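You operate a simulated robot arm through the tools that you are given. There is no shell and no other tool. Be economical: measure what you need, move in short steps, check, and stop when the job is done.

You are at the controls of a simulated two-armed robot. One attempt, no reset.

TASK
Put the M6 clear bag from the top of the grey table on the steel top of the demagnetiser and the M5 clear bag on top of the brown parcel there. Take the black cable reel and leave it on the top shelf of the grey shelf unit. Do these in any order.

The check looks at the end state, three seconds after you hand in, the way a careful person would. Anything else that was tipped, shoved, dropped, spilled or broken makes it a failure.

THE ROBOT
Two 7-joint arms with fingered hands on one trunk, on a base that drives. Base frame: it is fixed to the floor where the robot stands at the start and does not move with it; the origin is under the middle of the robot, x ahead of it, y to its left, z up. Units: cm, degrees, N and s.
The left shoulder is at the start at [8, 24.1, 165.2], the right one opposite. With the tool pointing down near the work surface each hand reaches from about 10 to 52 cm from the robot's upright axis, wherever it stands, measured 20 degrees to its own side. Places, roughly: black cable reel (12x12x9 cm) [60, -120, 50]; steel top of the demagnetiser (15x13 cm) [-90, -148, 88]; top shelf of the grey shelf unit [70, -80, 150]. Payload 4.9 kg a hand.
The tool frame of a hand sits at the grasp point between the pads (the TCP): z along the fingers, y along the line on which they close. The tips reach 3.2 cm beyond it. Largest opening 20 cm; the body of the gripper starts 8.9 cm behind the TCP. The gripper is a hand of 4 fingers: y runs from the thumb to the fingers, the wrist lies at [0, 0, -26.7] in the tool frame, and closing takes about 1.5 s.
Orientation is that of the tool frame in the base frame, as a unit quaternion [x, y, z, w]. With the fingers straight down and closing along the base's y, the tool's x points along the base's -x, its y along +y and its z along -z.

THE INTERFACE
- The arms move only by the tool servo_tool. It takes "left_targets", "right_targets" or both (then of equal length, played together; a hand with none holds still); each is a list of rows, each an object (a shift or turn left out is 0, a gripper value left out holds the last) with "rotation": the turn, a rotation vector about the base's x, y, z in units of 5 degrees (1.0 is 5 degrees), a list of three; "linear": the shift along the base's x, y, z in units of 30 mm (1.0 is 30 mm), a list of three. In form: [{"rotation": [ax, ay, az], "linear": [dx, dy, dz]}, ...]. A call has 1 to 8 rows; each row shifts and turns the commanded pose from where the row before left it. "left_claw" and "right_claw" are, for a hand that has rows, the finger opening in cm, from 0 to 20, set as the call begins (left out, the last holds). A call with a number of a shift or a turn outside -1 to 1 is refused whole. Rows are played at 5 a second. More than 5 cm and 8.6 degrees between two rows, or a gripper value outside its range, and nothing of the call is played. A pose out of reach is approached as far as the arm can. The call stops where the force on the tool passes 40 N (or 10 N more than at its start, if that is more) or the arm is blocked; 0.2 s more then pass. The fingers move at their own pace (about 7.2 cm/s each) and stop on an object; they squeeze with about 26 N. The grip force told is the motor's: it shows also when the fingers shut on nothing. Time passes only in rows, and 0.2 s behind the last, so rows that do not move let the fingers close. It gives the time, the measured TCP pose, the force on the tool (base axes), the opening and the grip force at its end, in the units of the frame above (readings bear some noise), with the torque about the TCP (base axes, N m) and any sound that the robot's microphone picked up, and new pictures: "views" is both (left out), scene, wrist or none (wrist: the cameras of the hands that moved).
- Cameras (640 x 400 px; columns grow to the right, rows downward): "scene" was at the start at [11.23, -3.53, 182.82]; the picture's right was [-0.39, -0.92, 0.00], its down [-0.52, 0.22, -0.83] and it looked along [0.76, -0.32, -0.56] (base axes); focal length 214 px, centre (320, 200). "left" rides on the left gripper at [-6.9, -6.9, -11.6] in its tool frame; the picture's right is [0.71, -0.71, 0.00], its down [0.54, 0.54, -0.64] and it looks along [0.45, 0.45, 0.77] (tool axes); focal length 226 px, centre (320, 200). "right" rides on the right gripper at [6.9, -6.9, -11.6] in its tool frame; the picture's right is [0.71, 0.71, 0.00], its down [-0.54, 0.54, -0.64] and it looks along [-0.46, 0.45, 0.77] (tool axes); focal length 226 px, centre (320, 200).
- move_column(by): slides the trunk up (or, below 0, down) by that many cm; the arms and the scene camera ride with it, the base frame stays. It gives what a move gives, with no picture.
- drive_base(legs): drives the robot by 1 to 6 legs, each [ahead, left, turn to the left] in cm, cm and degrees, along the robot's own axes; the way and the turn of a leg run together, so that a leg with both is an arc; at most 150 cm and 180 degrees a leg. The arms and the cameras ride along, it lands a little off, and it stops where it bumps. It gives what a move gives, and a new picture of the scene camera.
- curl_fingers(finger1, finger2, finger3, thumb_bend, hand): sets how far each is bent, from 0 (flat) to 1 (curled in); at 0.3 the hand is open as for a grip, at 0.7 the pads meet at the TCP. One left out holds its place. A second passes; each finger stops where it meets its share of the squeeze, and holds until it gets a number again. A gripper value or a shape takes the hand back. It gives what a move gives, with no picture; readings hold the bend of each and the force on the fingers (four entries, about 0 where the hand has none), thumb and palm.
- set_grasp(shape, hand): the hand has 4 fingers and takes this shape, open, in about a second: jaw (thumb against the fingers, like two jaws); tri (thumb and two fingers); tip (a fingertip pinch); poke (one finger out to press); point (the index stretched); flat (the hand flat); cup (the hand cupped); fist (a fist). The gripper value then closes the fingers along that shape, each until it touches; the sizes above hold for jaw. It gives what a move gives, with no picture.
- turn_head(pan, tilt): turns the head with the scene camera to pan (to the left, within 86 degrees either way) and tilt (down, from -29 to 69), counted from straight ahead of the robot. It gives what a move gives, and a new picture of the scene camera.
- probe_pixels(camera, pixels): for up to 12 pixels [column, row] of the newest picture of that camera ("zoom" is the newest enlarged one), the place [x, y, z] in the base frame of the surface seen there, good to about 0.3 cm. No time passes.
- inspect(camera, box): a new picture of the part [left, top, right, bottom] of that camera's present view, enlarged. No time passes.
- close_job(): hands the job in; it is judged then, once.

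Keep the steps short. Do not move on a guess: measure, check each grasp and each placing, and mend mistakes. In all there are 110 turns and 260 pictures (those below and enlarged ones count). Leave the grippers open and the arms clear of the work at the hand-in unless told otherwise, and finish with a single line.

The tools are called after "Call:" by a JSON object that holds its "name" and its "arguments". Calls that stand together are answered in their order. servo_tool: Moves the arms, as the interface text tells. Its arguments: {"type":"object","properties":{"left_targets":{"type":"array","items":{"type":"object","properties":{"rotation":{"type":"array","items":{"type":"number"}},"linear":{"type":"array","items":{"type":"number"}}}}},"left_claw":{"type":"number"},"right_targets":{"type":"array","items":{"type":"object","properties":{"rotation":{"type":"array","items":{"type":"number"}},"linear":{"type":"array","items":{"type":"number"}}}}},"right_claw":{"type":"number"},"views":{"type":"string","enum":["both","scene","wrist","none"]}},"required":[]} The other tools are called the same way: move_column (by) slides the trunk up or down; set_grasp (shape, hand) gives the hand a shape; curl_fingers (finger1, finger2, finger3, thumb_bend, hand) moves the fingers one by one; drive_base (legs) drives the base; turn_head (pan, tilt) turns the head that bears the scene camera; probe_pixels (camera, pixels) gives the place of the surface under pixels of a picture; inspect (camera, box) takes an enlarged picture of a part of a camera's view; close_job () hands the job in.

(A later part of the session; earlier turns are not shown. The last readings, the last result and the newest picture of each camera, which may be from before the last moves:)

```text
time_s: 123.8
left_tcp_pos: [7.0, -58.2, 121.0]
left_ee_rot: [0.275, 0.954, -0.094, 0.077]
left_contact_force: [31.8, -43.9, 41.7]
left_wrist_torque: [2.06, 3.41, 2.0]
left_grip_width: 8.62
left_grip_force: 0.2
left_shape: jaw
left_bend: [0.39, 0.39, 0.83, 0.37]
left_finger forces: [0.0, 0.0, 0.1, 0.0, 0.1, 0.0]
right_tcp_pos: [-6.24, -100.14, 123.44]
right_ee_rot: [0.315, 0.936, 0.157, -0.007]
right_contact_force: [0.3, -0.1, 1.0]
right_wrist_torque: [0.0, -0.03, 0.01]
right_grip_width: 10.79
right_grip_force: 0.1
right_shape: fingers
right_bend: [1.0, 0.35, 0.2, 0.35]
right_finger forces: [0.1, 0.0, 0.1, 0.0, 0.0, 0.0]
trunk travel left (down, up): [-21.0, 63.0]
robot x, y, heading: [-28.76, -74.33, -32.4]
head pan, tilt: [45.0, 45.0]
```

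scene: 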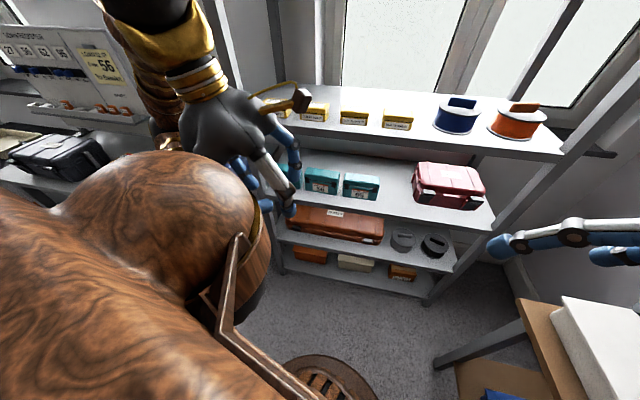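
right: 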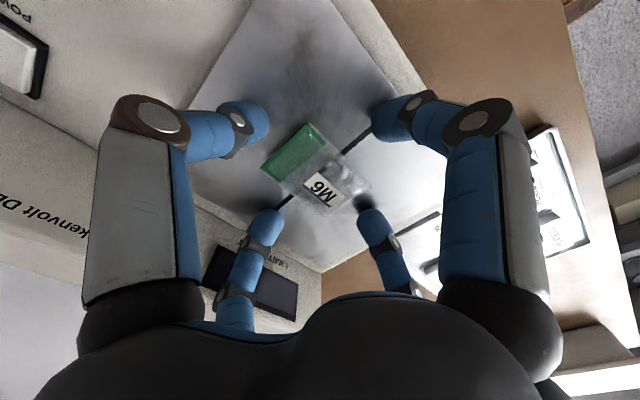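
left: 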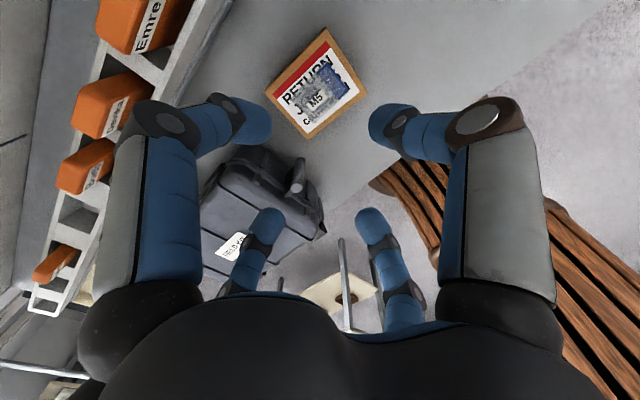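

Free of the shelf. I move the left hand ahead, away from my own shoulder.

Call:
{"name": "servo_tool", "arguments": {"left_targets": [{"linear": [0.84, -0.54, 0]}, {"linear": [0.84, -0.54, 0]}, {"linear": [0.84, -0.54, 0]}, {"linear": [0.84, -0.54, 0]}, {"linear": [0.84, -0.54, 0]}], "left_claw": 9.5}}

```text
time_s: 125.0
left_tcp_pos: [20.05, -66.48, 121.31]
left_ee_rot: [0.275, 0.954, -0.093, 0.076]
left_contact_force: [0.1, -0.3, 0.3]
left_wrist_torque: [0.01, 0.02, 0.04]
left_grip_width: 9.46
left_grip_force: 0.1
left_shape: jaw
left_bend: [0.39, 0.39, 0.39, 0.37]
left_finger forces: [0.0, 0.1, 0.0, 0.0, 0.0, 0.0]
left hand out of reach, approached as far as the arm can: row 1
right_tcp_pos: [-6.02, -100.3, 123.28]
right_ee_rot: [0.314, 0.936, 0.159, -0.007]
right_contact_force: [0.4, 0.1, -0.4]
right_wrist_torque: [0.03, 0.02, 0.05]
right_grip_width: 10.8
right_grip_force: 0.1
right_shape: fingers
right_bend: [1.0, 0.35, 0.2, 0.35]
right_finger forces: [0.0, 0.0, 0.0, 0.1, 0.1, 0.0]
trunk travel left (down, up): [-21.0, 63.0]
robot x, y, heading: [-28.67, -73.97, -32.3]
head pan, tilt: [45.0, 45.0]
```

scene: 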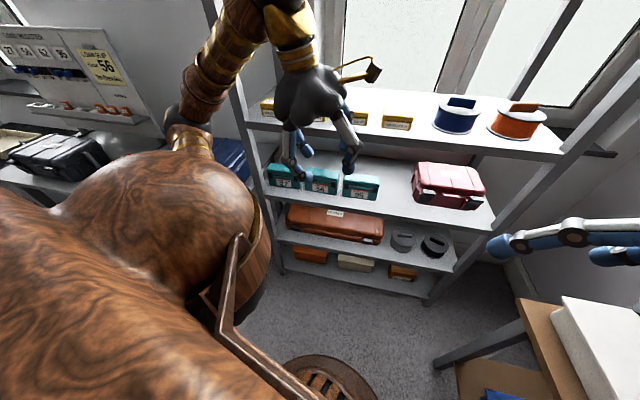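
left: 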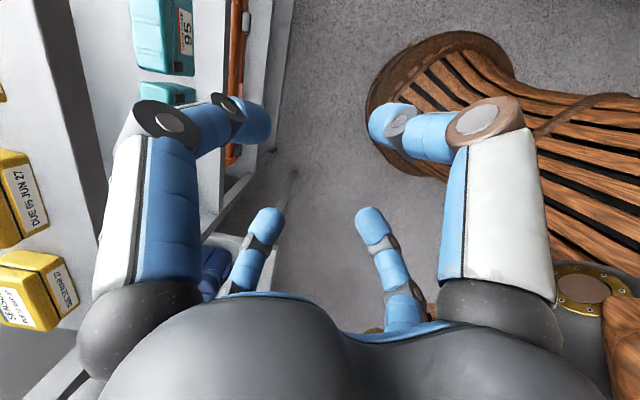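

Left hand free (0 N). I turn to about −15°, then bring the left hand inward, then advance.

Call:
{"name": "drive_base", "arguments": {"legs": [[0, 0, 17]]}}

Call:
{"name": "servo_tool", "arguments": {"left_targets": [{"linear": [-0.3, -1, 0.5]}, {"linear": [-0.3, -1, 0.5]}, {"linear": [-0.3, -1, 0.5]}, {"linear": [-0.3, -1, 0.5]}], "views": "none"}}

Call:
{"name": "drive_base", "arguments": {"legs": [[14, 0, 0]]}}

Call:
{"name": "turn_head", "arguments": {"pan": -15, "tilt": 45}}

```text
time_s: 126.4
left_tcp_pos: [15.43, -52.51, 121.28]
left_ee_rot: [0.132, 0.984, -0.082, 0.089]
left_contact_force: [-0.6, -0.6, 0.6]
left_wrist_torque: [0.01, 0.01, 0.01]
left_grip_width: 9.51
left_grip_force: 0.1
left_shape: jaw
left_bend: [0.39, 0.39, 0.39, 0.37]
left_finger forces: [0.0, 0.1, 0.0, 0.1, 0.0, 0.0]
right_tcp_pos: [0.35, -92.44, 123.49]
right_ee_rot: [0.172, 0.972, 0.154, -0.029]
right_contact_force: [0.3, -0.3, -0.5]
right_wrist_torque: [-0.02, 0.02, 0.01]
right_grip_width: 10.82
right_grip_force: 0.0
right_shape: fingers
right_bend: [1.0, 0.35, 0.2, 0.35]
right_finger forces: [0.0, 0.0, 0.0, 0.1, 0.0, 0.0]
trunk travel left (down, up): [-21.0, 63.0]
robot x, y, heading: [-28.71, -74.08, -15.2]
head pan, tilt: [45.0, 45.0]
```

scene: 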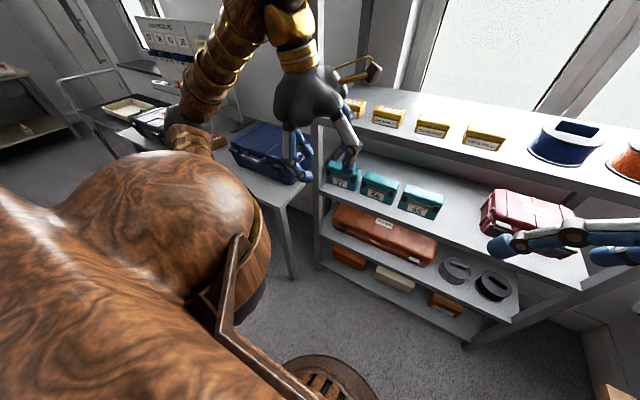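

```text
time_s: 127.4
left_tcp_pos: [11.86, -64.82, 127.14]
left_ee_rot: [0.131, 0.984, -0.08, 0.089]
left_contact_force: [-0.6, -0.2, 0.9]
left_wrist_torque: [0.04, 0.0, 0.0]
left_grip_width: 9.49
left_grip_force: 0.0
left_shape: jaw
left_bend: [0.39, 0.39, 0.39, 0.37]
left_finger forces: [0.0, 0.0, 0.1, 0.0, 0.0, 0.0]
right_tcp_pos: [0.31, -92.74, 123.33]
right_ee_rot: [0.172, 0.972, 0.157, -0.03]
right_contact_force: [0.1, -0.1, -0.4]
right_wrist_torque: [-0.01, -0.01, 0.0]
right_grip_width: 10.8
right_grip_force: 0.1
right_shape: fingers
right_bend: [1.0, 0.35, 0.2, 0.35]
right_finger forces: [0.0, 0.1, 0.0, 0.0, 0.1, 0.1]
trunk travel left (down, up): [-21.0, 63.0]
robot x, y, heading: [-28.71, -74.48, -15.1]
head pan, tilt: [45.0, 45.0]
```

```text
time_s: 128.7
left_tcp_pos: [25.82, -68.3, 127.19]
left_ee_rot: [0.131, 0.984, -0.082, 0.089]
left_contact_force: [-0.8, 0.1, -1.0]
left_wrist_torque: [-0.04, 0.0, 0.01]
left_grip_width: 9.5
left_grip_force: 0.0
left_shape: jaw
left_bend: [0.39, 0.39, 0.39, 0.37]
left_finger forces: [0.0, 0.0, 0.0, 0.1, 0.0, 0.0]
right_tcp_pos: [14.26, -96.24, 123.42]
right_ee_rot: [0.172, 0.972, 0.154, -0.03]
right_contact_force: [-0.8, 0.0, 0.0]
right_wrist_torque: [-0.02, -0.03, -0.01]
right_grip_width: 10.79
right_grip_force: 0.0
right_shape: fingers
right_bend: [1.0, 0.35, 0.2, 0.35]
right_finger forces: [0.0, 0.1, 0.0, 0.0, 0.1, 0.1]
trunk travel left (down, up): [-21.0, 63.0]
robot x, y, heading: [-14.5, -78.2, -15.0]
head pan, tilt: [45.0, 45.0]
```

scene: 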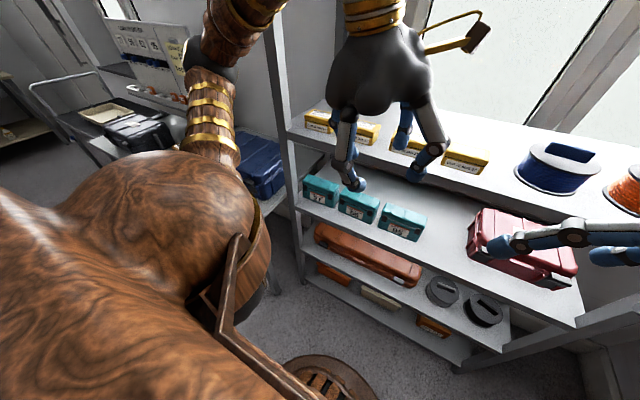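

```text
time_s: 130.0
left_tcp_pos: [25.9, -68.33, 127.04]
left_ee_rot: [0.132, 0.984, -0.081, 0.09]
left_contact_force: [0.0, -0.5, 0.7]
left_wrist_torque: [0.03, -0.03, 0.02]
left_grip_width: 9.5
left_grip_force: 0.1
left_shape: jaw
left_bend: [0.39, 0.39, 0.39, 0.37]
left_finger forces: [0.1, 0.0, 0.0, 0.1, 0.1, 0.0]
right_tcp_pos: [14.38, -96.22, 123.43]
right_ee_rot: [0.172, 0.972, 0.156, -0.031]
right_contact_force: [0.5, -1.1, 0.2]
right_wrist_torque: [-0.02, -0.02, 0.01]
right_grip_width: 10.81
right_grip_force: 0.1
right_shape: fingers
right_bend: [1.0, 0.35, 0.2, 0.35]
right_finger forces: [0.0, 0.0, 0.1, 0.0, 0.0, 0.1]
trunk travel left (down, up): [-21.0, 63.0]
robot x, y, heading: [-14.93, -77.91, -14.9]
head pan, tilt: [-15.0, 45.0]
```

scene: 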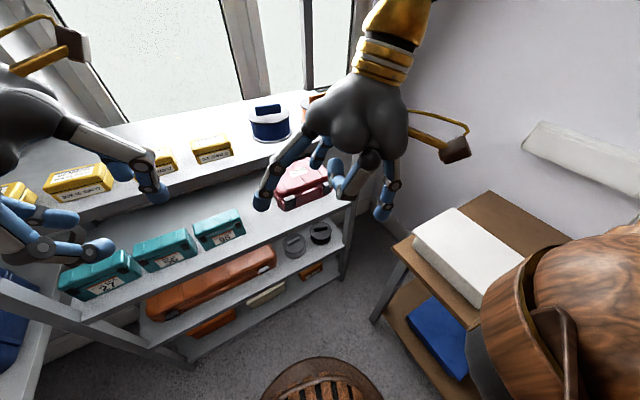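

Good place. I lower the trunk 14 and pitch/yaw the right hand (about 63° turn) while bringing it in front of the shelf.

Call:
{"name": "move_column", "arguments": {"by": -14}}

Call:
{"name": "servo_tool", "arguments": {"right_targets": [{"rotation": [-0.667, -0.758, -0.31], "linear": [0.6, -0.19, -0.5]}, {"rotation": [-0.667, -0.758, -0.31], "linear": [0.6, -0.19, -0.5]}, {"rotation": [-0.667, -0.758, -0.31], "linear": [0.6, -0.19, -0.5]}, {"rotation": [-0.667, -0.758, -0.31], "linear": [0.4, -0.19, -0.8]}, {"rotation": [-0.667, -0.758, -0.31], "linear": [0.4, -0.19, -0.8]}, {"rotation": [-0.667, -0.758, -0.31], "linear": [0.4, -0.19, -0.8]}]}}

```text
time_s: 131.7
left_tcp_pos: [25.85, -68.35, 113.04]
left_ee_rot: [0.131, 0.984, -0.081, 0.09]
left_contact_force: [-0.1, -0.8, -0.5]
left_wrist_torque: [0.02, 0.01, 0.0]
left_grip_width: 9.49
left_grip_force: 0.0
left_shape: jaw
left_bend: [0.39, 0.39, 0.39, 0.37]
left_finger forces: [0.0, 0.0, 0.0, 0.0, 0.0, 0.0]
right_tcp_pos: [14.41, -96.24, 109.51]
right_ee_rot: [0.171, 0.972, 0.156, -0.031]
right_contact_force: [-0.4, 0.3, 0.1]
right_wrist_torque: [0.04, -0.03, -0.04]
right_grip_width: 10.83
right_grip_force: 0.0
right_shape: fingers
right_bend: [1.0, 0.35, 0.2, 0.35]
right_finger forces: [0.0, 0.0, 0.1, 0.1, 0.0, 0.0]
trunk travel left (down, up): [-7.0, 77.0]
robot x, y, heading: [-14.99, -77.92, -15.0]
head pan, tilt: [-15.0, 45.0]
```

```text
time_s: 133.1
left_tcp_pos: [25.69, -68.36, 113.14]
left_ee_rot: [0.132, 0.984, -0.081, 0.091]
left_contact_force: [-0.3, 1.1, -0.1]
left_wrist_torque: [0.01, -0.03, -0.01]
left_grip_width: 9.48
left_grip_force: 0.0
left_shape: jaw
left_bend: [0.39, 0.39, 0.39, 0.37]
left_finger forces: [0.0, 0.0, 0.0, 0.0, 0.0, 0.0]
right_tcp_pos: [22.24, -111.44, 100.55]
right_ee_rot: [0.214, 0.955, 0.021, 0.202]
right_contact_force: [0.2, 0.0, 0.2]
right_wrist_torque: [0.0, -0.06, -0.03]
right_grip_width: 10.79
right_grip_force: 0.0
right_shape: fingers
right_bend: [1.0, 0.35, 0.2, 0.35]
right_finger forces: [0.1, 0.0, 0.0, 0.0, 0.1, 0.0]
right hand out of reach, approached as far as the arm can: row 2, 3, 4, 5, 6
trunk travel left (down, up): [-7.0, 77.0]
robot x, y, heading: [-15.12, -78.02, -15.0]
head pan, tilt: [-15.0, 45.0]
```

scene: 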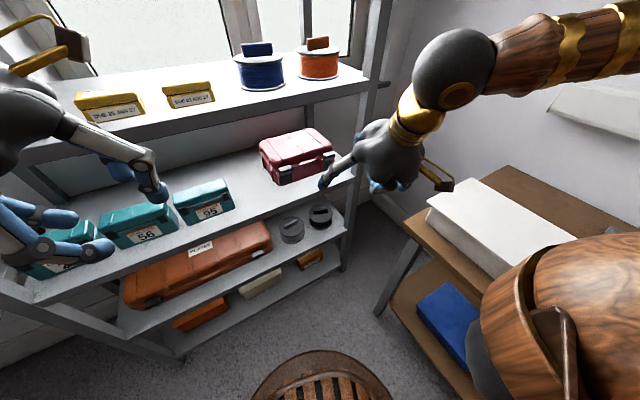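
right: 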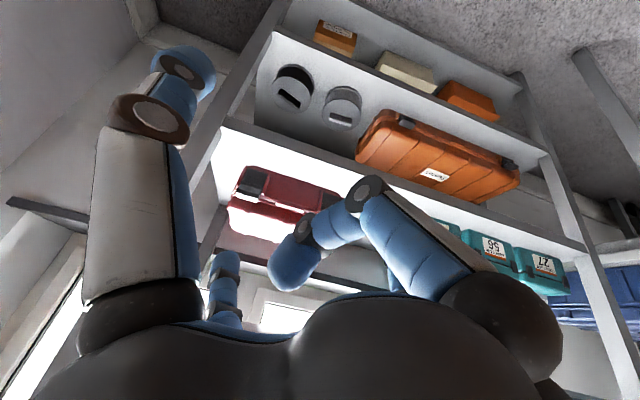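

The pose is too close to the shoulder. I back the robot up 22 cm and set the pose with the arm more extended, then insert by driving.

Call:
{"name": "drive_base", "arguments": {"legs": [[-22, 0, 0]]}}

Call:
{"name": "servo_tool", "arguments": {"right_targets": [{"linear": [0.9, 0, -0.6]}, {"linear": [0.9, 0, -0.6]}, {"linear": [0.9, 0, -0.6]}, {"linear": [0.9, 0, -0.6]}, {"linear": [0.9, 0, -0.6]}]}}

```text
time_s: 134.8
left_tcp_pos: [4.79, -62.78, 113.24]
left_ee_rot: [0.134, 0.984, -0.081, 0.089]
left_contact_force: [-0.4, 0.3, 0.6]
left_wrist_torque: [0.03, 0.01, 0.01]
left_grip_width: 9.5
left_grip_force: 0.0
left_shape: jaw
left_bend: [0.39, 0.39, 0.39, 0.37]
left_finger forces: [0.0, 0.1, 0.1, 0.0, 0.1, 0.0]
right_tcp_pos: [0.89, -105.79, 100.49]
right_ee_rot: [0.217, 0.955, 0.021, 0.201]
right_contact_force: [-0.2, -0.6, 0.4]
right_wrist_torque: [-0.04, -0.01, 0.02]
right_grip_width: 10.82
right_grip_force: 0.1
right_shape: fingers
right_bend: [1.0, 0.35, 0.2, 0.35]
right_finger forces: [0.1, 0.0, 0.0, 0.0, 0.0, 0.0]
trunk travel left (down, up): [-7.0, 77.0]
robot x, y, heading: [-35.87, -72.14, -15.4]
head pan, tilt: [-15.0, 45.0]
```

scene: 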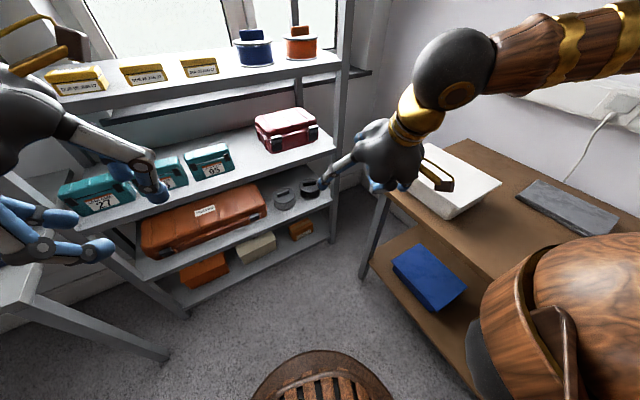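

```text
time_s: 136.0
left_tcp_pos: [4.86, -62.79, 113.08]
left_ee_rot: [0.133, 0.984, -0.082, 0.089]
left_contact_force: [-0.2, -0.5, -0.8]
left_wrist_torque: [0.02, -0.02, -0.01]
left_grip_width: 9.5
left_grip_force: 0.2
left_shape: jaw
left_bend: [0.39, 0.39, 0.39, 0.37]
left_finger forces: [0.1, 0.1, 0.1, 0.0, 0.0, 0.1]
right_tcp_pos: [14.83, -108.55, 92.88]
right_ee_rot: [0.215, 0.956, 0.022, 0.199]
right_contact_force: [0.3, -0.4, -0.5]
right_wrist_torque: [-0.02, 0.02, 0.01]
right_grip_width: 10.8
right_grip_force: 0.0
right_shape: fingers
right_bend: [1.0, 0.35, 0.2, 0.35]
right_finger forces: [0.1, 0.0, 0.0, 0.1, 0.0, 0.1]
right hand out of reach, approached as far as the arm can: row 1, 2, 3, 4, 5
trunk travel left (down, up): [-7.0, 77.0]
robot x, y, heading: [-36.1, -72.29, -15.5]
head pan, tilt: [-15.0, 45.0]
```

scene: 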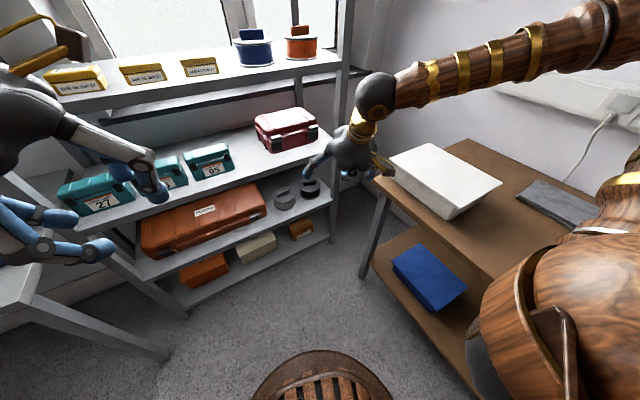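
right: 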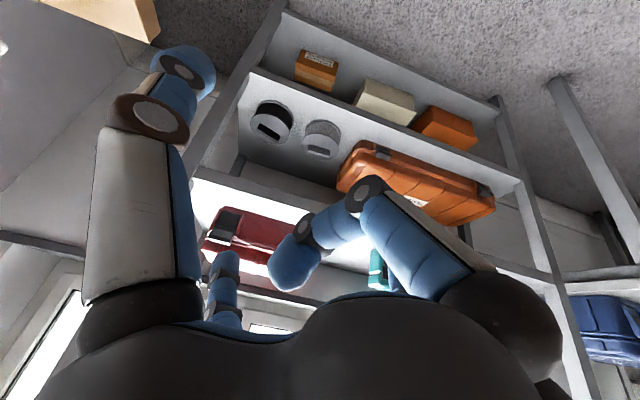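

The right arm's elbow is on the wrong side for this yaw; the left arm's forearm naturally points right-forward. I switch to the left hand: raise the right hand first, then reposition the robot.

Call:
{"name": "servo_tool", "arguments": {"right_targets": [{"linear": [-0.5, 0, 1]}, {"linear": [-0.5, 0, 1]}, {"linear": [-0.5, 0, 1]}, {"linear": [-0.5, 0, 1]}, {"linear": [-0.5, 0, 1]}, {"linear": [0, 0, 1]}, {"linear": [0, 0, 1]}, {"linear": [0, 0, 1]}], "right_claw": 10, "views": "none"}}

Call:
{"name": "drive_base", "arguments": {"legs": [[9, -11, 0], [0, 0, -14.5]]}}

Call:
{"name": "curl_fingers", "arguments": {"hand": "left", "finger1": 0.2, "finger2": 0.4, "finger3": 1.0, "thumb_bend": 0.4}}

```text
time_s: 137.8
left_tcp_pos: [4.92, -62.69, 113.1]
left_ee_rot: [0.134, 0.984, -0.081, 0.089]
left_contact_force: [-0.9, 0.7, -0.8]
left_wrist_torque: [-0.01, -0.03, 0.02]
left_grip_width: 9.49
left_grip_force: 0.1
left_shape: jaw
left_bend: [0.39, 0.39, 0.39, 0.37]
left_finger forces: [0.0, 0.1, 0.1, 0.0, 0.0, 0.0]
right_tcp_pos: [7.35, -108.44, 116.71]
right_ee_rot: [0.217, 0.955, 0.02, 0.202]
right_contact_force: [0.7, 0.5, -0.5]
right_wrist_torque: [-0.01, 0.02, -0.01]
right_grip_width: 10.06
right_grip_force: 0.0
right_shape: jaw
right_bend: [0.38, 0.38, 0.38, 0.36]
right_finger forces: [0.1, 0.1, 0.0, 0.0, 0.1, 0.0]
trunk travel left (down, up): [-7.0, 77.0]
robot x, y, heading: [-35.96, -72.34, -15.7]
head pan, tilt: [-15.0, 45.0]
```

```text
time_s: 140.0
left_tcp_pos: [11.75, -86.49, 113.15]
left_ee_rot: [0.258, 0.958, -0.093, 0.078]
left_contact_force: [-0.3, 0.3, 0.3]
left_wrist_torque: [0.03, 0.0, -0.01]
left_grip_width: 9.5
left_grip_force: 0.0
left_shape: jaw
left_bend: [0.39, 0.39, 0.39, 0.37]
left_finger forces: [0.0, 0.1, 0.1, 0.1, 0.2, 0.0]
right_tcp_pos: [2.55, -131.49, 116.81]
right_ee_rot: [0.337, 0.919, -0.004, 0.202]
right_contact_force: [-0.1, -0.3, 0.2]
right_wrist_torque: [0.01, 0.0, 0.01]
right_grip_width: 10.04
right_grip_force: 0.0
right_shape: jaw
right_bend: [0.38, 0.38, 0.38, 0.36]
right_finger forces: [0.0, 0.0, 0.0, 0.0, 0.0, 0.0]
trunk travel left (down, up): [-7.0, 77.0]
robot x, y, heading: [-30.2, -85.32, -30.3]
head pan, tilt: [-15.0, 45.0]
```

scene: 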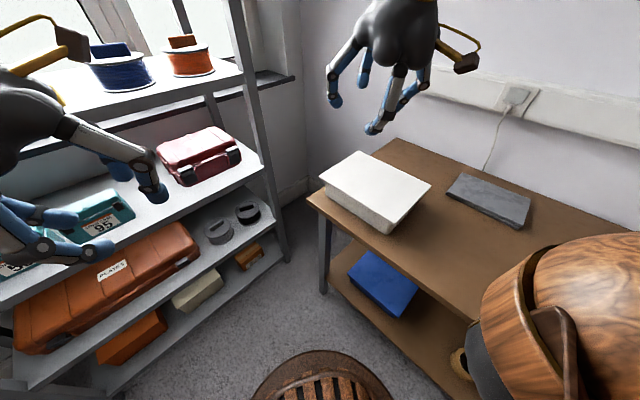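

```text
time_s: 141.0
left_tcp_pos: [11.85, -86.55, 113.15]
left_ee_rot: [0.258, 0.958, -0.093, 0.078]
left_contact_force: [-0.9, 0.1, -0.4]
left_wrist_torque: [-0.01, 0.0, -0.01]
left_grip_width: 13.69
left_grip_force: 0.1
left_shape: fingers
left_bend: [0.2, 0.4, 1.0, 0.4]
left_finger forces: [0.0, 0.0, 0.0, 0.0, 0.0, 0.0]
right_tcp_pos: [2.62, -131.38, 116.76]
right_ee_rot: [0.338, 0.919, -0.005, 0.203]
right_contact_force: [-0.8, -0.5, 0.7]
right_wrist_torque: [-0.02, 0.02, 0.01]
right_grip_width: 10.04
right_grip_force: 0.1
right_shape: jaw
right_bend: [0.38, 0.38, 0.38, 0.36]
right_finger forces: [0.0, 0.0, 0.1, 0.0, 0.1, 0.0]
trunk travel left (down, up): [-7.0, 77.0]
robot x, y, heading: [-30.01, -84.92, -30.3]
head pan, tilt: [-15.0, 45.0]
```

Fingers set (finger3 tucked). I pitch the left hand forward over 8 rows while lowering, then continue.

Call:
{"name": "servo_tool", "arguments": {"left_targets": [{"rotation": [-0.365, -0.96, 0.044], "linear": [0.45, -0.4, -0.9]}, {"rotation": [-0.365, -0.96, 0.044], "linear": [0.45, -0.4, -0.9]}, {"rotation": [-0.365, -0.96, 0.044], "linear": [0.45, -0.4, -0.9]}, {"rotation": [-0.365, -0.96, 0.044], "linear": [0.45, -0.4, -0.9]}, {"rotation": [-0.365, -0.96, 0.044], "linear": [0.45, -0.4, -0.9]}, {"rotation": [-0.365, -0.96, 0.044], "linear": [0.45, -0.4, -0.9]}, {"rotation": [-0.365, -0.96, 0.044], "linear": [0.45, -0.4, -0.9]}, {"rotation": [-0.365, -0.96, 0.044], "linear": [0.45, -0.4, -0.9]}]}}

```text
time_s: 142.8
left_tcp_pos: [29.44, -102.06, 97.06]
left_ee_rot: [0.248, 0.865, -0.118, 0.42]
left_contact_force: [-0.1, 0.0, 0.2]
left_wrist_torque: [-0.04, -0.02, 0.03]
left_grip_width: 13.71
left_grip_force: 0.0
left_shape: fingers
left_bend: [0.2, 0.4, 1.0, 0.4]
left_finger forces: [0.0, 0.0, 0.1, 0.1, 0.0, 0.1]
left hand out of reach, approached as far as the arm can: row 4, 5, 6, 7, 8
right_tcp_pos: [2.54, -131.43, 116.7]
right_ee_rot: [0.338, 0.919, -0.006, 0.203]
right_contact_force: [-0.3, -1.0, -0.8]
right_wrist_torque: [0.0, 0.02, -0.02]
right_grip_width: 10.03
right_grip_force: 0.1
right_shape: jaw
right_bend: [0.38, 0.38, 0.38, 0.36]
right_finger forces: [0.0, 0.1, 0.0, 0.0, 0.0, 0.1]
trunk travel left (down, up): [-7.0, 77.0]
robot x, y, heading: [-30.38, -85.7, -30.4]
head pan, tilt: [-15.0, 45.0]
```

scene: 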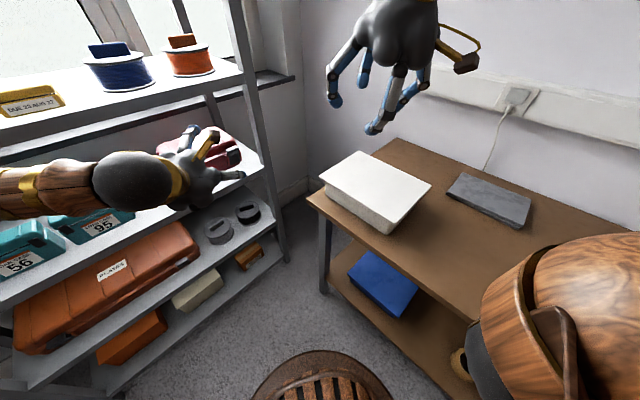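
left: 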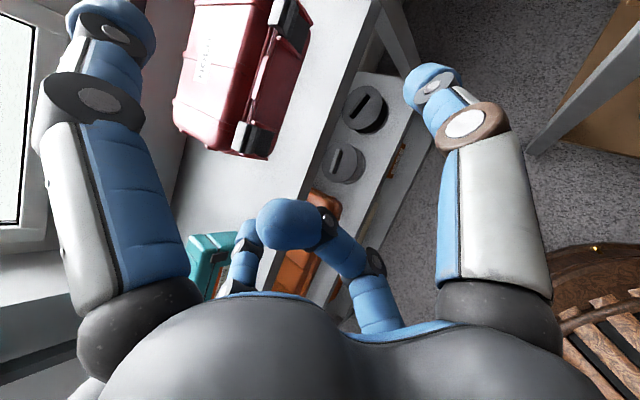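

Orientation is exact; the position residual was just the elbow fully bent. I continue down/forward.

Call:
{"name": "servo_tool", "arguments": {"left_targets": [{"linear": [0.47, -0.44, -0.9]}, {"linear": [0.47, -0.44, -0.9]}, {"linear": [0.47, -0.44, -0.9]}, {"linear": [0.47, -0.44, -0.9]}, {"linear": [0.47, -0.44, -0.9]}, {"linear": [0.47, -0.44, -0.9]}, {"linear": [0.47, -0.44, -0.9]}, {"linear": [0.47, -0.44, -0.9]}]}}

```text
time_s: 144.2
left_tcp_pos: [36.61, -109.82, 82.18]
left_ee_rot: [0.252, 0.862, -0.123, 0.423]
left_contact_force: [-23.0, 7.6, 16.7]
left_wrist_torque: [1.15, -0.85, 1.94]
left_grip_width: 13.68
left_grip_force: 14.0
left_shape: fingers
left_bend: [0.2, 0.39, 1.0, 0.4]
left_finger forces: [0.0, 28.6, 0.0, 0.0, 0.1, 0.0]
right_tcp_pos: [2.41, -131.45, 116.81]
right_ee_rot: [0.337, 0.919, -0.005, 0.203]
right_contact_force: [0.5, -0.3, -0.9]
right_wrist_torque: [0.01, 0.04, 0.0]
right_grip_width: 10.05
right_grip_force: 0.1
right_shape: jaw
right_bend: [0.38, 0.38, 0.38, 0.36]
right_finger forces: [0.0, 0.0, 0.0, 0.1, 0.1, 0.0]
trunk travel left (down, up): [-7.0, 77.0]
robot x, y, heading: [-29.97, -85.69, -30.3]
head pan, tilt: [-15.0, 45.0]
stopped in row 7 (left hand): the force on the tool passed its limit at 73 N (the readings are from after the stop); the commanded pose is now the measured one
```

scene: 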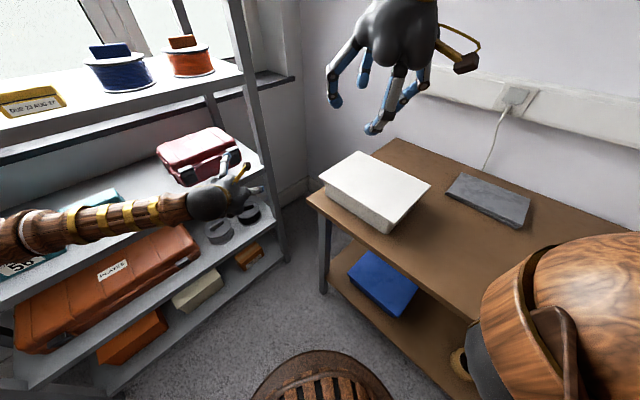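
left: 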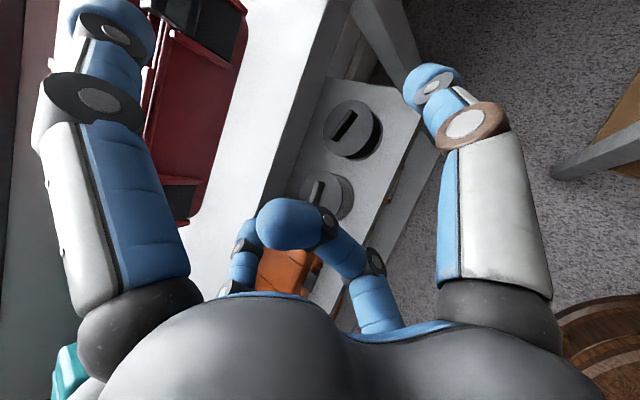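

Finger2 brushed the shelf edge above (shelf unmoved). I back out 9 cm, then go straight down.

Call:
{"name": "servo_tool", "arguments": {"left_targets": [{"linear": [-0.85, 0.53, 0.1]}, {"linear": [-0.85, 0.53, 0]}, {"linear": [-0.85, 0.53, 0]}, {"linear": [0, 0, -1]}, {"linear": [0, 0, -1]}, {"linear": [0, 0, -1]}, {"linear": [0, 0, -1]}, {"linear": [0, 0, -1]}]}}

```text
time_s: 146.0
left_tcp_pos: [29.27, -105.73, 67.36]
left_ee_rot: [0.249, 0.865, -0.116, 0.421]
left_contact_force: [0.5, 0.8, -0.6]
left_wrist_torque: [-0.07, -0.02, 0.0]
left_grip_width: 13.73
left_grip_force: 0.0
left_shape: fingers
left_bend: [0.2, 0.4, 1.0, 0.4]
left_finger forces: [0.0, 0.0, 0.0, 0.1, 0.0, 0.1]
left hand out of reach, approached as far as the arm can: row 8
right_tcp_pos: [2.38, -131.62, 116.71]
right_ee_rot: [0.338, 0.919, -0.004, 0.204]
right_contact_force: [-1.0, -1.2, -0.2]
right_wrist_torque: [0.05, -0.05, 0.06]
right_grip_width: 10.03
right_grip_force: 0.0
right_shape: jaw
right_bend: [0.38, 0.38, 0.38, 0.36]
right_finger forces: [0.1, 0.1, 0.0, 0.0, 0.0, 0.0]
trunk travel left (down, up): [-7.0, 77.0]
robot x, y, heading: [-30.06, -85.42, -30.1]
head pan, tilt: [-15.0, 45.0]
```

scene: 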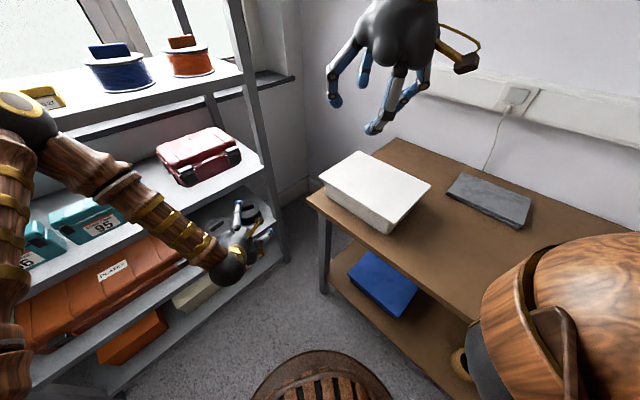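
left: 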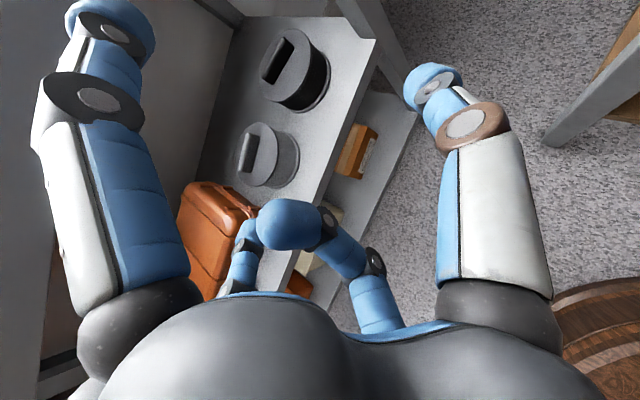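

Clear view of both reels. I probe the black reel's handle and flange in the left camera.

Call:
{"name": "inspect", "arguments": {"camera": "left", "box": [220, 10, 380, 130]}}

Call:
{"name": "probe_pixels", "arguments": {"camera": "left", "pixels": [[287, 42], [268, 75], [290, 50], [272, 70], [308, 32], [262, 60], [285, 100], [328, 75], [345, 18], [372, 45], [300, 70], [278, 62]]}}

```text
3.33 times, centred on (300, 70) of left
```

zoom: 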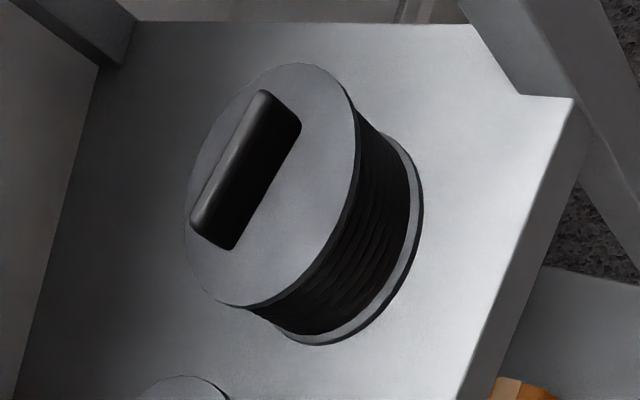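

```text
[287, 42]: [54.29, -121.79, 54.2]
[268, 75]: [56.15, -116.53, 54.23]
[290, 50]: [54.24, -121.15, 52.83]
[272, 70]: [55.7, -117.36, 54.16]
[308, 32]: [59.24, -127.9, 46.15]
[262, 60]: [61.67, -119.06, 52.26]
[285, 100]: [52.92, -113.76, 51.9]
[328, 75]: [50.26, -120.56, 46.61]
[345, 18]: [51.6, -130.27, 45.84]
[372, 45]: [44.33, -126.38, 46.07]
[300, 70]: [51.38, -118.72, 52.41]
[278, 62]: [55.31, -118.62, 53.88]
```

Handle centre ≈ (55.9,−119.4), top ≈55, yaw ≈ −20°. I turn the hand 7° left, lower to z≈60, then drive ahead 12.

Call:
{"name": "servo_tool", "arguments": {"left_targets": [{"rotation": [0, 0, 0.7], "linear": [0, 0, -0.6]}, {"rotation": [0, 0, 0.7], "linear": [0, 0, -0.6]}, {"linear": [0, 0, -0.6]}, {"linear": [0, 0, -0.3]}], "views": "none"}}

Call:
{"name": "drive_base", "arguments": {"legs": [[12, 0, 0]]}}

Call:
{"name": "inspect", "arguments": {"camera": "left", "box": [0, 0, 640, 400]}}

```text
time_s: 147.0
left_tcp_pos: [29.29, -105.71, 60.98]
left_ee_rot: [0.198, 0.876, -0.096, 0.429]
left_contact_force: [0.6, -0.2, 0.1]
left_wrist_torque: [0.02, -0.04, -0.02]
left_grip_width: 13.69
left_grip_force: 0.0
left_shape: fingers
left_bend: [0.2, 0.4, 1.0, 0.4]
left_finger forces: [0.0, 0.0, 0.0, 0.1, 0.1, 0.1]
right_tcp_pos: [2.5, -131.49, 116.72]
right_ee_rot: [0.338, 0.919, -0.005, 0.202]
right_contact_force: [0.8, -0.8, 0.0]
right_wrist_torque: [0.02, -0.05, 0.01]
right_grip_width: 10.02
right_grip_force: 0.1
right_shape: jaw
right_bend: [0.38, 0.38, 0.38, 0.36]
right_finger forces: [0.0, 0.0, 0.0, 0.0, 0.1, 0.1]
trunk travel left (down, up): [-7.0, 77.0]
robot x, y, heading: [-29.98, -85.77, -30.2]
head pan, tilt: [-15.0, 45.0]
```

```text
time_s: 148.2
left_tcp_pos: [36.27, -110.0, 60.81]
left_ee_rot: [0.195, 0.879, -0.094, 0.426]
left_contact_force: [0.7, -0.7, -0.3]
left_wrist_torque: [-0.02, 0.02, -0.01]
left_grip_width: 13.71
left_grip_force: 0.0
left_shape: fingers
left_bend: [0.2, 0.4, 1.0, 0.4]
left_finger forces: [0.0, 0.0, 0.0, 0.1, 0.0, 0.0]
right_tcp_pos: [10.21, -135.59, 116.94]
right_ee_rot: [0.333, 0.92, -0.005, 0.205]
right_contact_force: [-0.1, -0.2, 0.4]
right_wrist_torque: [0.01, -0.01, -0.01]
right_grip_width: 10.02
right_grip_force: 0.1
right_shape: jaw
right_bend: [0.38, 0.38, 0.38, 0.36]
right_finger forces: [0.0, 0.0, 0.0, 0.0, 0.1, 0.1]
trunk travel left (down, up): [-7.0, 77.0]
robot x, y, heading: [-22.78, -90.35, -30.0]
head pan, tilt: [-15.0, 45.0]
stopped in leg 1: the robot was blocked; the commanded pose is now the measured one
```

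scene: 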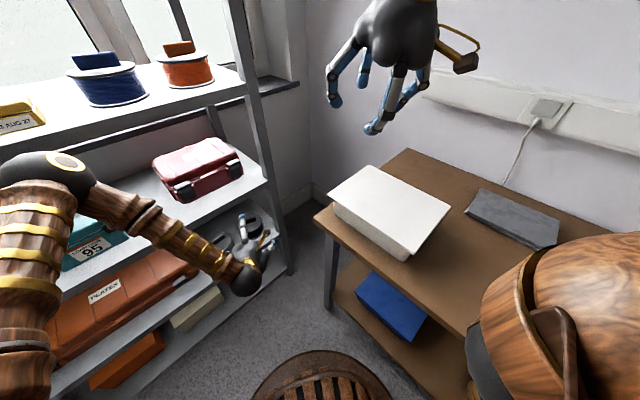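

```text
1.00 times, centred on (320, 200) of left (not enlarged: the box is as wide or as high as the picture)
```

zoom: 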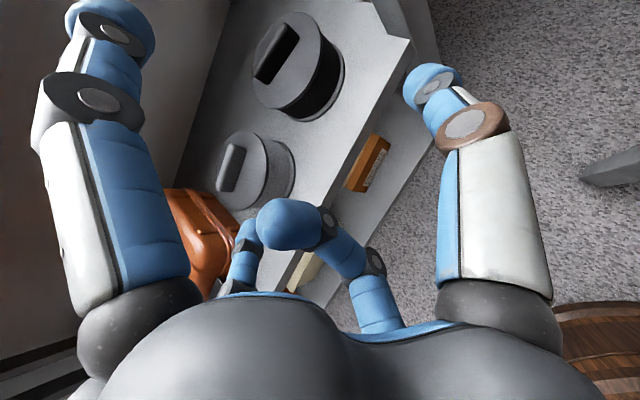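

The drive stopped early. I check what touches: probably the left elbow near the shelf front.

Call:
{"name": "turn_head", "arguments": {"pan": 15, "tilt": 50}}

```text
time_s: 149.1
left_tcp_pos: [36.18, -109.7, 60.89]
left_ee_rot: [0.195, 0.878, -0.094, 0.427]
left_contact_force: [-0.3, -0.1, -0.2]
left_wrist_torque: [0.01, -0.01, 0.0]
left_grip_width: 13.7
left_grip_force: 0.2
left_shape: fingers
left_bend: [0.2, 0.4, 1.0, 0.4]
left_finger forces: [0.0, 0.0, 0.1, 0.0, 0.0, 0.0]
right_tcp_pos: [10.2, -135.66, 116.87]
right_ee_rot: [0.334, 0.92, -0.003, 0.205]
right_contact_force: [-0.4, 0.4, 0.3]
right_wrist_torque: [-0.02, 0.0, 0.04]
right_grip_width: 10.03
right_grip_force: 0.1
right_shape: jaw
right_bend: [0.38, 0.38, 0.38, 0.36]
right_finger forces: [0.0, 0.0, 0.0, 0.1, 0.0, 0.0]
trunk travel left (down, up): [-7.0, 77.0]
robot x, y, heading: [-22.84, -89.85, -30.0]
head pan, tilt: [15.0, 50.0]
```

scene: 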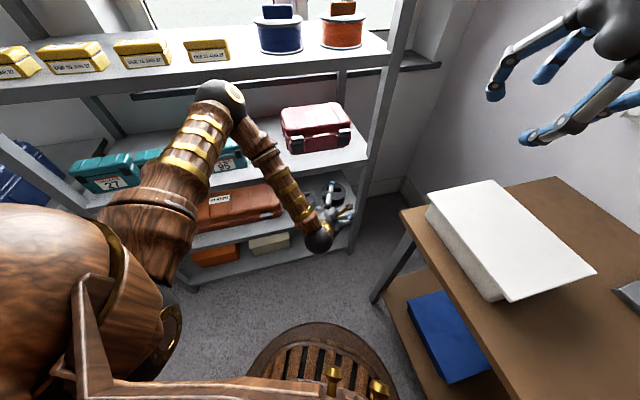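

Call:
{"name": "probe_pixels", "arguments": {"camera": "scene", "pixels": [[222, 92], [240, 95], [232, 108], [205, 110], [235, 80], [320, 235], [380, 345], [300, 340], [390, 385]]}}

```text
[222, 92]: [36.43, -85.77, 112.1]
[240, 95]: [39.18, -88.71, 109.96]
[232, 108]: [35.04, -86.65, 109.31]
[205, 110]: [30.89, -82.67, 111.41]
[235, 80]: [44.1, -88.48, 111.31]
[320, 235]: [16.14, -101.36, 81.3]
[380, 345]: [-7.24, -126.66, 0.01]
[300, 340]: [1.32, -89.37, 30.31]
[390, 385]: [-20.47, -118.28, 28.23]
```

The elbow (z≈110) touches the shelf's front edge. Extending the arm pulls the elbow in, so I do the rest with the arm: first 3 rows.

Call:
{"name": "servo_tool", "arguments": {"left_targets": [{"linear": [0.6, -0.6, 0]}, {"linear": [0.8, -0.5, 0]}, {"linear": [0.94, -0.4, 0]}]}}

```text
time_s: 149.9
left_tcp_pos: [44.31, -113.65, 60.08]
left_ee_rot: [0.191, 0.881, -0.094, 0.422]
left_contact_force: [0.6, 0.5, 0.0]
left_wrist_torque: [-0.04, 0.01, -0.07]
left_grip_width: 13.74
left_grip_force: 0.0
left_shape: fingers
left_bend: [0.2, 0.4, 1.0, 0.4]
left_finger forces: [0.0, 0.1, 0.1, 0.0, 0.1, 0.0]
right_tcp_pos: [11.88, -134.98, 116.68]
right_ee_rot: [0.331, 0.922, -0.008, 0.201]
right_contact_force: [1.6, 1.7, 0.4]
right_wrist_torque: [-0.11, 0.18, -0.08]
right_grip_width: 10.02
right_grip_force: 0.2
right_shape: jaw
right_bend: [0.38, 0.38, 0.38, 0.36]
right_finger forces: [0.0, 0.1, 0.0, 0.1, 0.0, 0.0]
trunk travel left (down, up): [-7.0, 77.0]
robot x, y, heading: [-21.87, -90.23, -29.6]
head pan, tilt: [15.0, 50.0]
```

scene: 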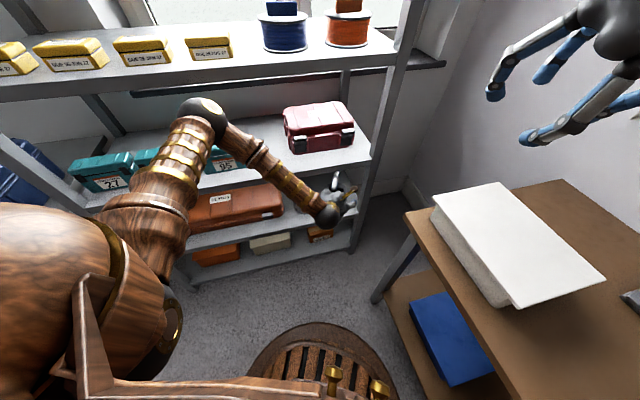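
left: 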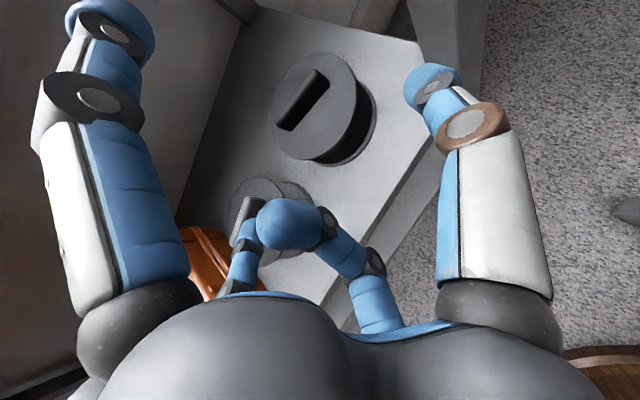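

Good; handle seen at (303,100). I continue four rows toward above the handle.

Call:
{"name": "servo_tool", "arguments": {"left_targets": [{"linear": [0.95, -0.48, 0]}, {"linear": [0.95, -0.48, 0]}, {"linear": [0.95, -0.48, 0]}, {"linear": [0.7, -0.4, 0]}]}}

```text
time_s: 150.9
left_tcp_pos: [54.45, -119.89, 60.37]
left_ee_rot: [0.194, 0.88, -0.094, 0.423]
left_contact_force: [-0.3, 0.7, -0.2]
left_wrist_torque: [0.0, -0.01, -0.01]
left_grip_width: 13.72
left_grip_force: 0.1
left_shape: fingers
left_bend: [0.2, 0.4, 1.0, 0.4]
left_finger forces: [0.0, 0.1, 0.0, 0.1, 0.1, 0.0]
right_tcp_pos: [10.88, -135.63, 116.73]
right_ee_rot: [0.333, 0.921, -0.005, 0.203]
right_contact_force: [0.0, 0.0, 0.1]
right_wrist_torque: [0.0, -0.02, -0.02]
right_grip_width: 10.04
right_grip_force: 0.1
right_shape: jaw
right_bend: [0.38, 0.38, 0.38, 0.36]
right_finger forces: [0.1, 0.1, 0.1, 0.1, 0.1, 0.0]
trunk travel left (down, up): [-7.0, 77.0]
robot x, y, heading: [-22.68, -90.33, -29.8]
head pan, tilt: [15.0, 50.0]
```

scene: 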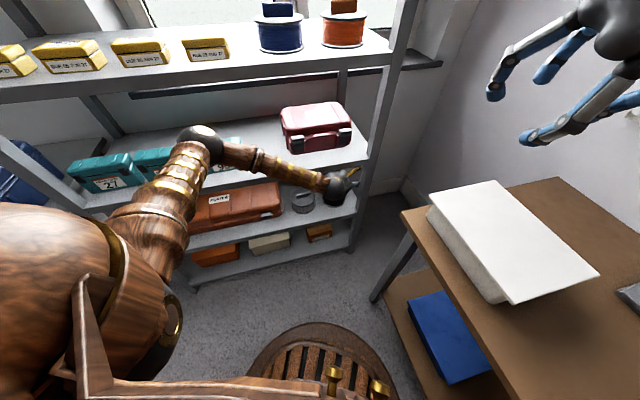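
left: 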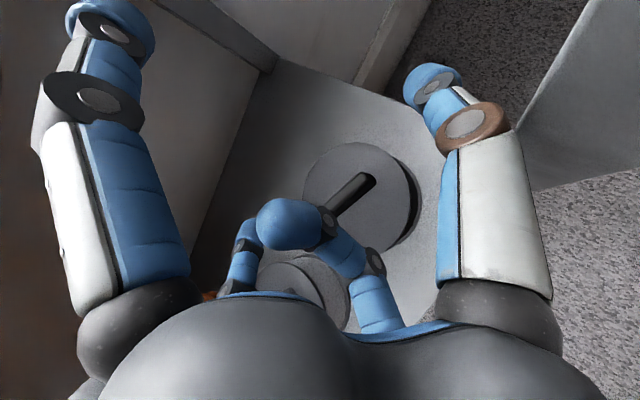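

I align over the handle (+1.3, +0.5) and descend in small steps watching force.

Call:
{"name": "servo_tool", "arguments": {"left_targets": [{"linear": [0.4, 0.17, -0.3]}, {"linear": [0, 0, -0.35]}, {"linear": [0, 0, -0.35]}, {"linear": [0, 0, -0.2]}, {"linear": [0, 0, 0]}], "views": "wrist"}}

```text
time_s: 152.1
left_tcp_pos: [55.59, -119.36, 56.89]
left_ee_rot: [0.196, 0.879, -0.095, 0.424]
left_contact_force: [0.4, 0.8, 0.1]
left_wrist_torque: [0.03, 0.02, -0.03]
left_grip_width: 13.74
left_grip_force: 0.0
left_shape: fingers
left_bend: [0.2, 0.4, 1.0, 0.4]
left_finger forces: [0.0, 0.0, 0.1, 0.0, 0.0, 0.1]
right_tcp_pos: [10.79, -135.67, 116.79]
right_ee_rot: [0.333, 0.921, -0.005, 0.203]
right_contact_force: [-0.3, -0.3, -0.2]
right_wrist_torque: [0.02, -0.02, -0.02]
right_grip_width: 10.03
right_grip_force: 0.1
right_shape: jaw
right_bend: [0.38, 0.38, 0.38, 0.36]
right_finger forces: [0.0, 0.0, 0.0, 0.0, 0.1, 0.0]
trunk travel left (down, up): [-7.0, 77.0]
robot x, y, heading: [-22.58, -90.0, -29.8]
head pan, tilt: [15.0, 50.0]
```

left: 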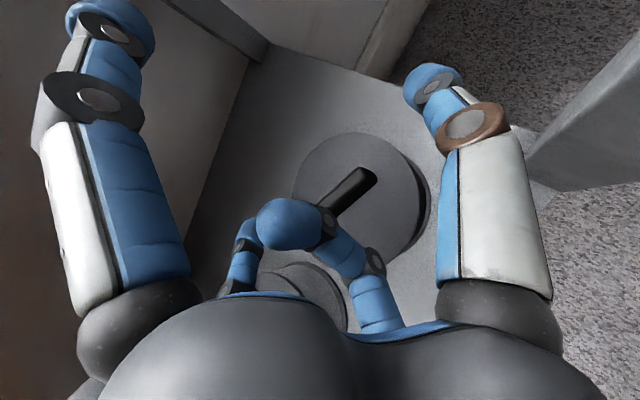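

No contact. I descend 1.2 cm more.

Call:
{"name": "servo_tool", "arguments": {"left_targets": [{"linear": [0, 0, -0.2]}, {"linear": [0, 0, -0.2]}, {"linear": [0, 0, 0]}], "views": "wrist"}}

```text
time_s: 152.9
left_tcp_pos: [55.58, -119.25, 55.78]
left_ee_rot: [0.195, 0.879, -0.094, 0.424]
left_contact_force: [0.4, 0.2, -0.3]
left_wrist_torque: [-0.02, 0.01, 0.0]
left_grip_width: 13.72
left_grip_force: 0.2
left_shape: fingers
left_bend: [0.2, 0.4, 1.0, 0.4]
left_finger forces: [0.0, 0.0, 0.1, 0.0, 0.0, 0.1]
right_tcp_pos: [10.73, -135.63, 116.58]
right_ee_rot: [0.333, 0.921, -0.005, 0.203]
right_contact_force: [0.4, -0.6, -0.5]
right_wrist_torque: [0.03, 0.0, 0.0]
right_grip_width: 10.02
right_grip_force: 0.1
right_shape: jaw
right_bend: [0.38, 0.38, 0.38, 0.36]
right_finger forces: [0.0, 0.1, 0.1, 0.0, 0.0, 0.0]
trunk travel left (down, up): [-7.0, 77.0]
robot x, y, heading: [-22.36, -90.27, -29.7]
head pan, tilt: [15.0, 50.0]
```

left: 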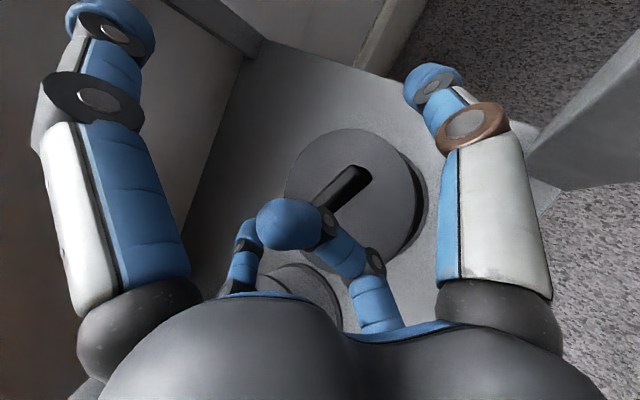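

Call:
{"name": "probe_pixels", "arguments": {"camera": "left", "pixels": [[360, 172], [345, 185], [366, 186], [340, 150], [300, 170], [410, 200], [430, 80], [430, 100], [290, 220], [248, 232]]}}

```text
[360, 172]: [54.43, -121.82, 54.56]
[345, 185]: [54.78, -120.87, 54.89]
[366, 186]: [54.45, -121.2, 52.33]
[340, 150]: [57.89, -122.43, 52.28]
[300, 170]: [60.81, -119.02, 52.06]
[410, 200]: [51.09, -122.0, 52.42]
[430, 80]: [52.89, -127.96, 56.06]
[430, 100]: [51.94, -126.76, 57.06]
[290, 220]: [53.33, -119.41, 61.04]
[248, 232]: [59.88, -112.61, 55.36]
```

Fingers still ~2 cm above the flange. I descend another 1.6 cm in small steps.

Call:
{"name": "servo_tool", "arguments": {"left_targets": [{"linear": [0.05, -0.03, -0.2]}, {"linear": [0, 0, -0.2]}, {"linear": [0, 0, -0.15]}, {"linear": [0, 0, 0]}], "views": "wrist"}}

```text
time_s: 153.9
left_tcp_pos: [55.64, -119.45, 54.06]
left_ee_rot: [0.195, 0.879, -0.094, 0.424]
left_contact_force: [0.1, 0.0, -0.8]
left_wrist_torque: [-0.01, 0.02, -0.03]
left_grip_width: 13.73
left_grip_force: 0.0
left_shape: fingers
left_bend: [0.2, 0.4, 1.0, 0.4]
left_finger forces: [0.1, 0.0, 0.0, 0.0, 0.0, 0.1]
right_tcp_pos: [10.68, -135.75, 116.68]
right_ee_rot: [0.333, 0.921, -0.006, 0.202]
right_contact_force: [1.1, -1.7, -1.0]
right_wrist_torque: [-0.01, 0.03, 0.02]
right_grip_width: 10.04
right_grip_force: 0.0
right_shape: jaw
right_bend: [0.38, 0.38, 0.38, 0.36]
right_finger forces: [0.1, 0.0, 0.0, 0.1, 0.1, 0.0]
trunk travel left (down, up): [-7.0, 77.0]
robot x, y, heading: [-22.5, -90.07, -29.8]
head pan, tilt: [15.0, 50.0]
```

left: 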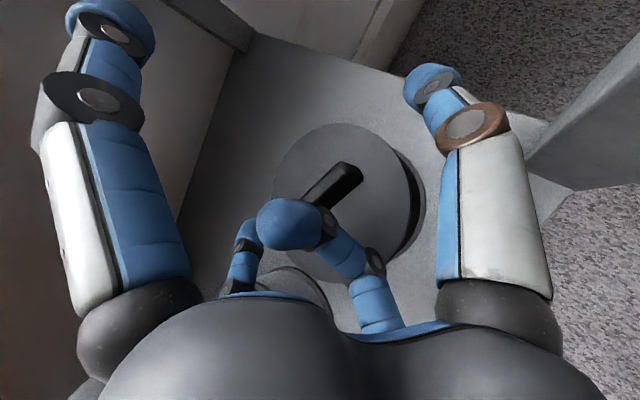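

No contact still. I close finger2 and thumb part way.

Call:
{"name": "curl_fingers", "arguments": {"hand": "left", "finger2": 0.5, "thumb_bend": 0.5}}

Call:
{"name": "inspect", "arguments": {"camera": "left", "box": [0, 0, 640, 400]}}

```text
time_s: 154.9
left_tcp_pos: [55.62, -119.34, 54.09]
left_ee_rot: [0.195, 0.879, -0.095, 0.424]
left_contact_force: [1.5, 0.9, 0.4]
left_wrist_torque: [0.01, -0.02, 0.04]
left_grip_width: 12.58
left_grip_force: 1.9
left_shape: fingers
left_bend: [0.2, 0.48, 1.0, 0.49]
left_finger forces: [0.0, 2.6, 0.0, 0.0, 1.3, 0.0]
right_tcp_pos: [10.67, -135.66, 116.62]
right_ee_rot: [0.333, 0.921, -0.006, 0.203]
right_contact_force: [-0.3, 0.3, -0.3]
right_wrist_torque: [-0.01, 0.01, 0.01]
right_grip_width: 10.05
right_grip_force: 0.0
right_shape: jaw
right_bend: [0.38, 0.38, 0.38, 0.36]
right_finger forces: [0.0, 0.0, 0.1, 0.1, 0.0, 0.0]
trunk travel left (down, up): [-7.0, 77.0]
robot x, y, heading: [-22.53, -90.34, -29.8]
head pan, tilt: [15.0, 50.0]
```

```text
1.00 times, centred on (320, 200) of left (not enlarged: the box is as wide or as high as the picture)
```

zoom: 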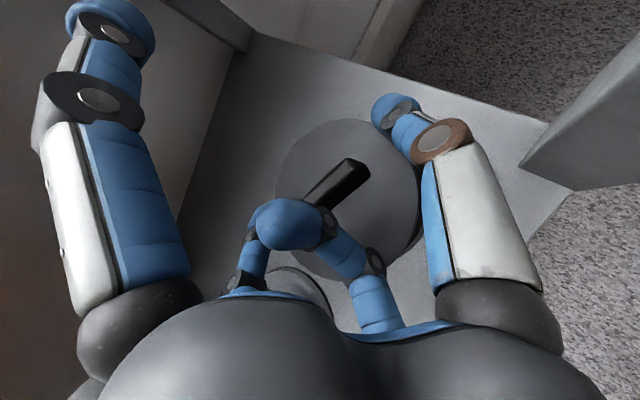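

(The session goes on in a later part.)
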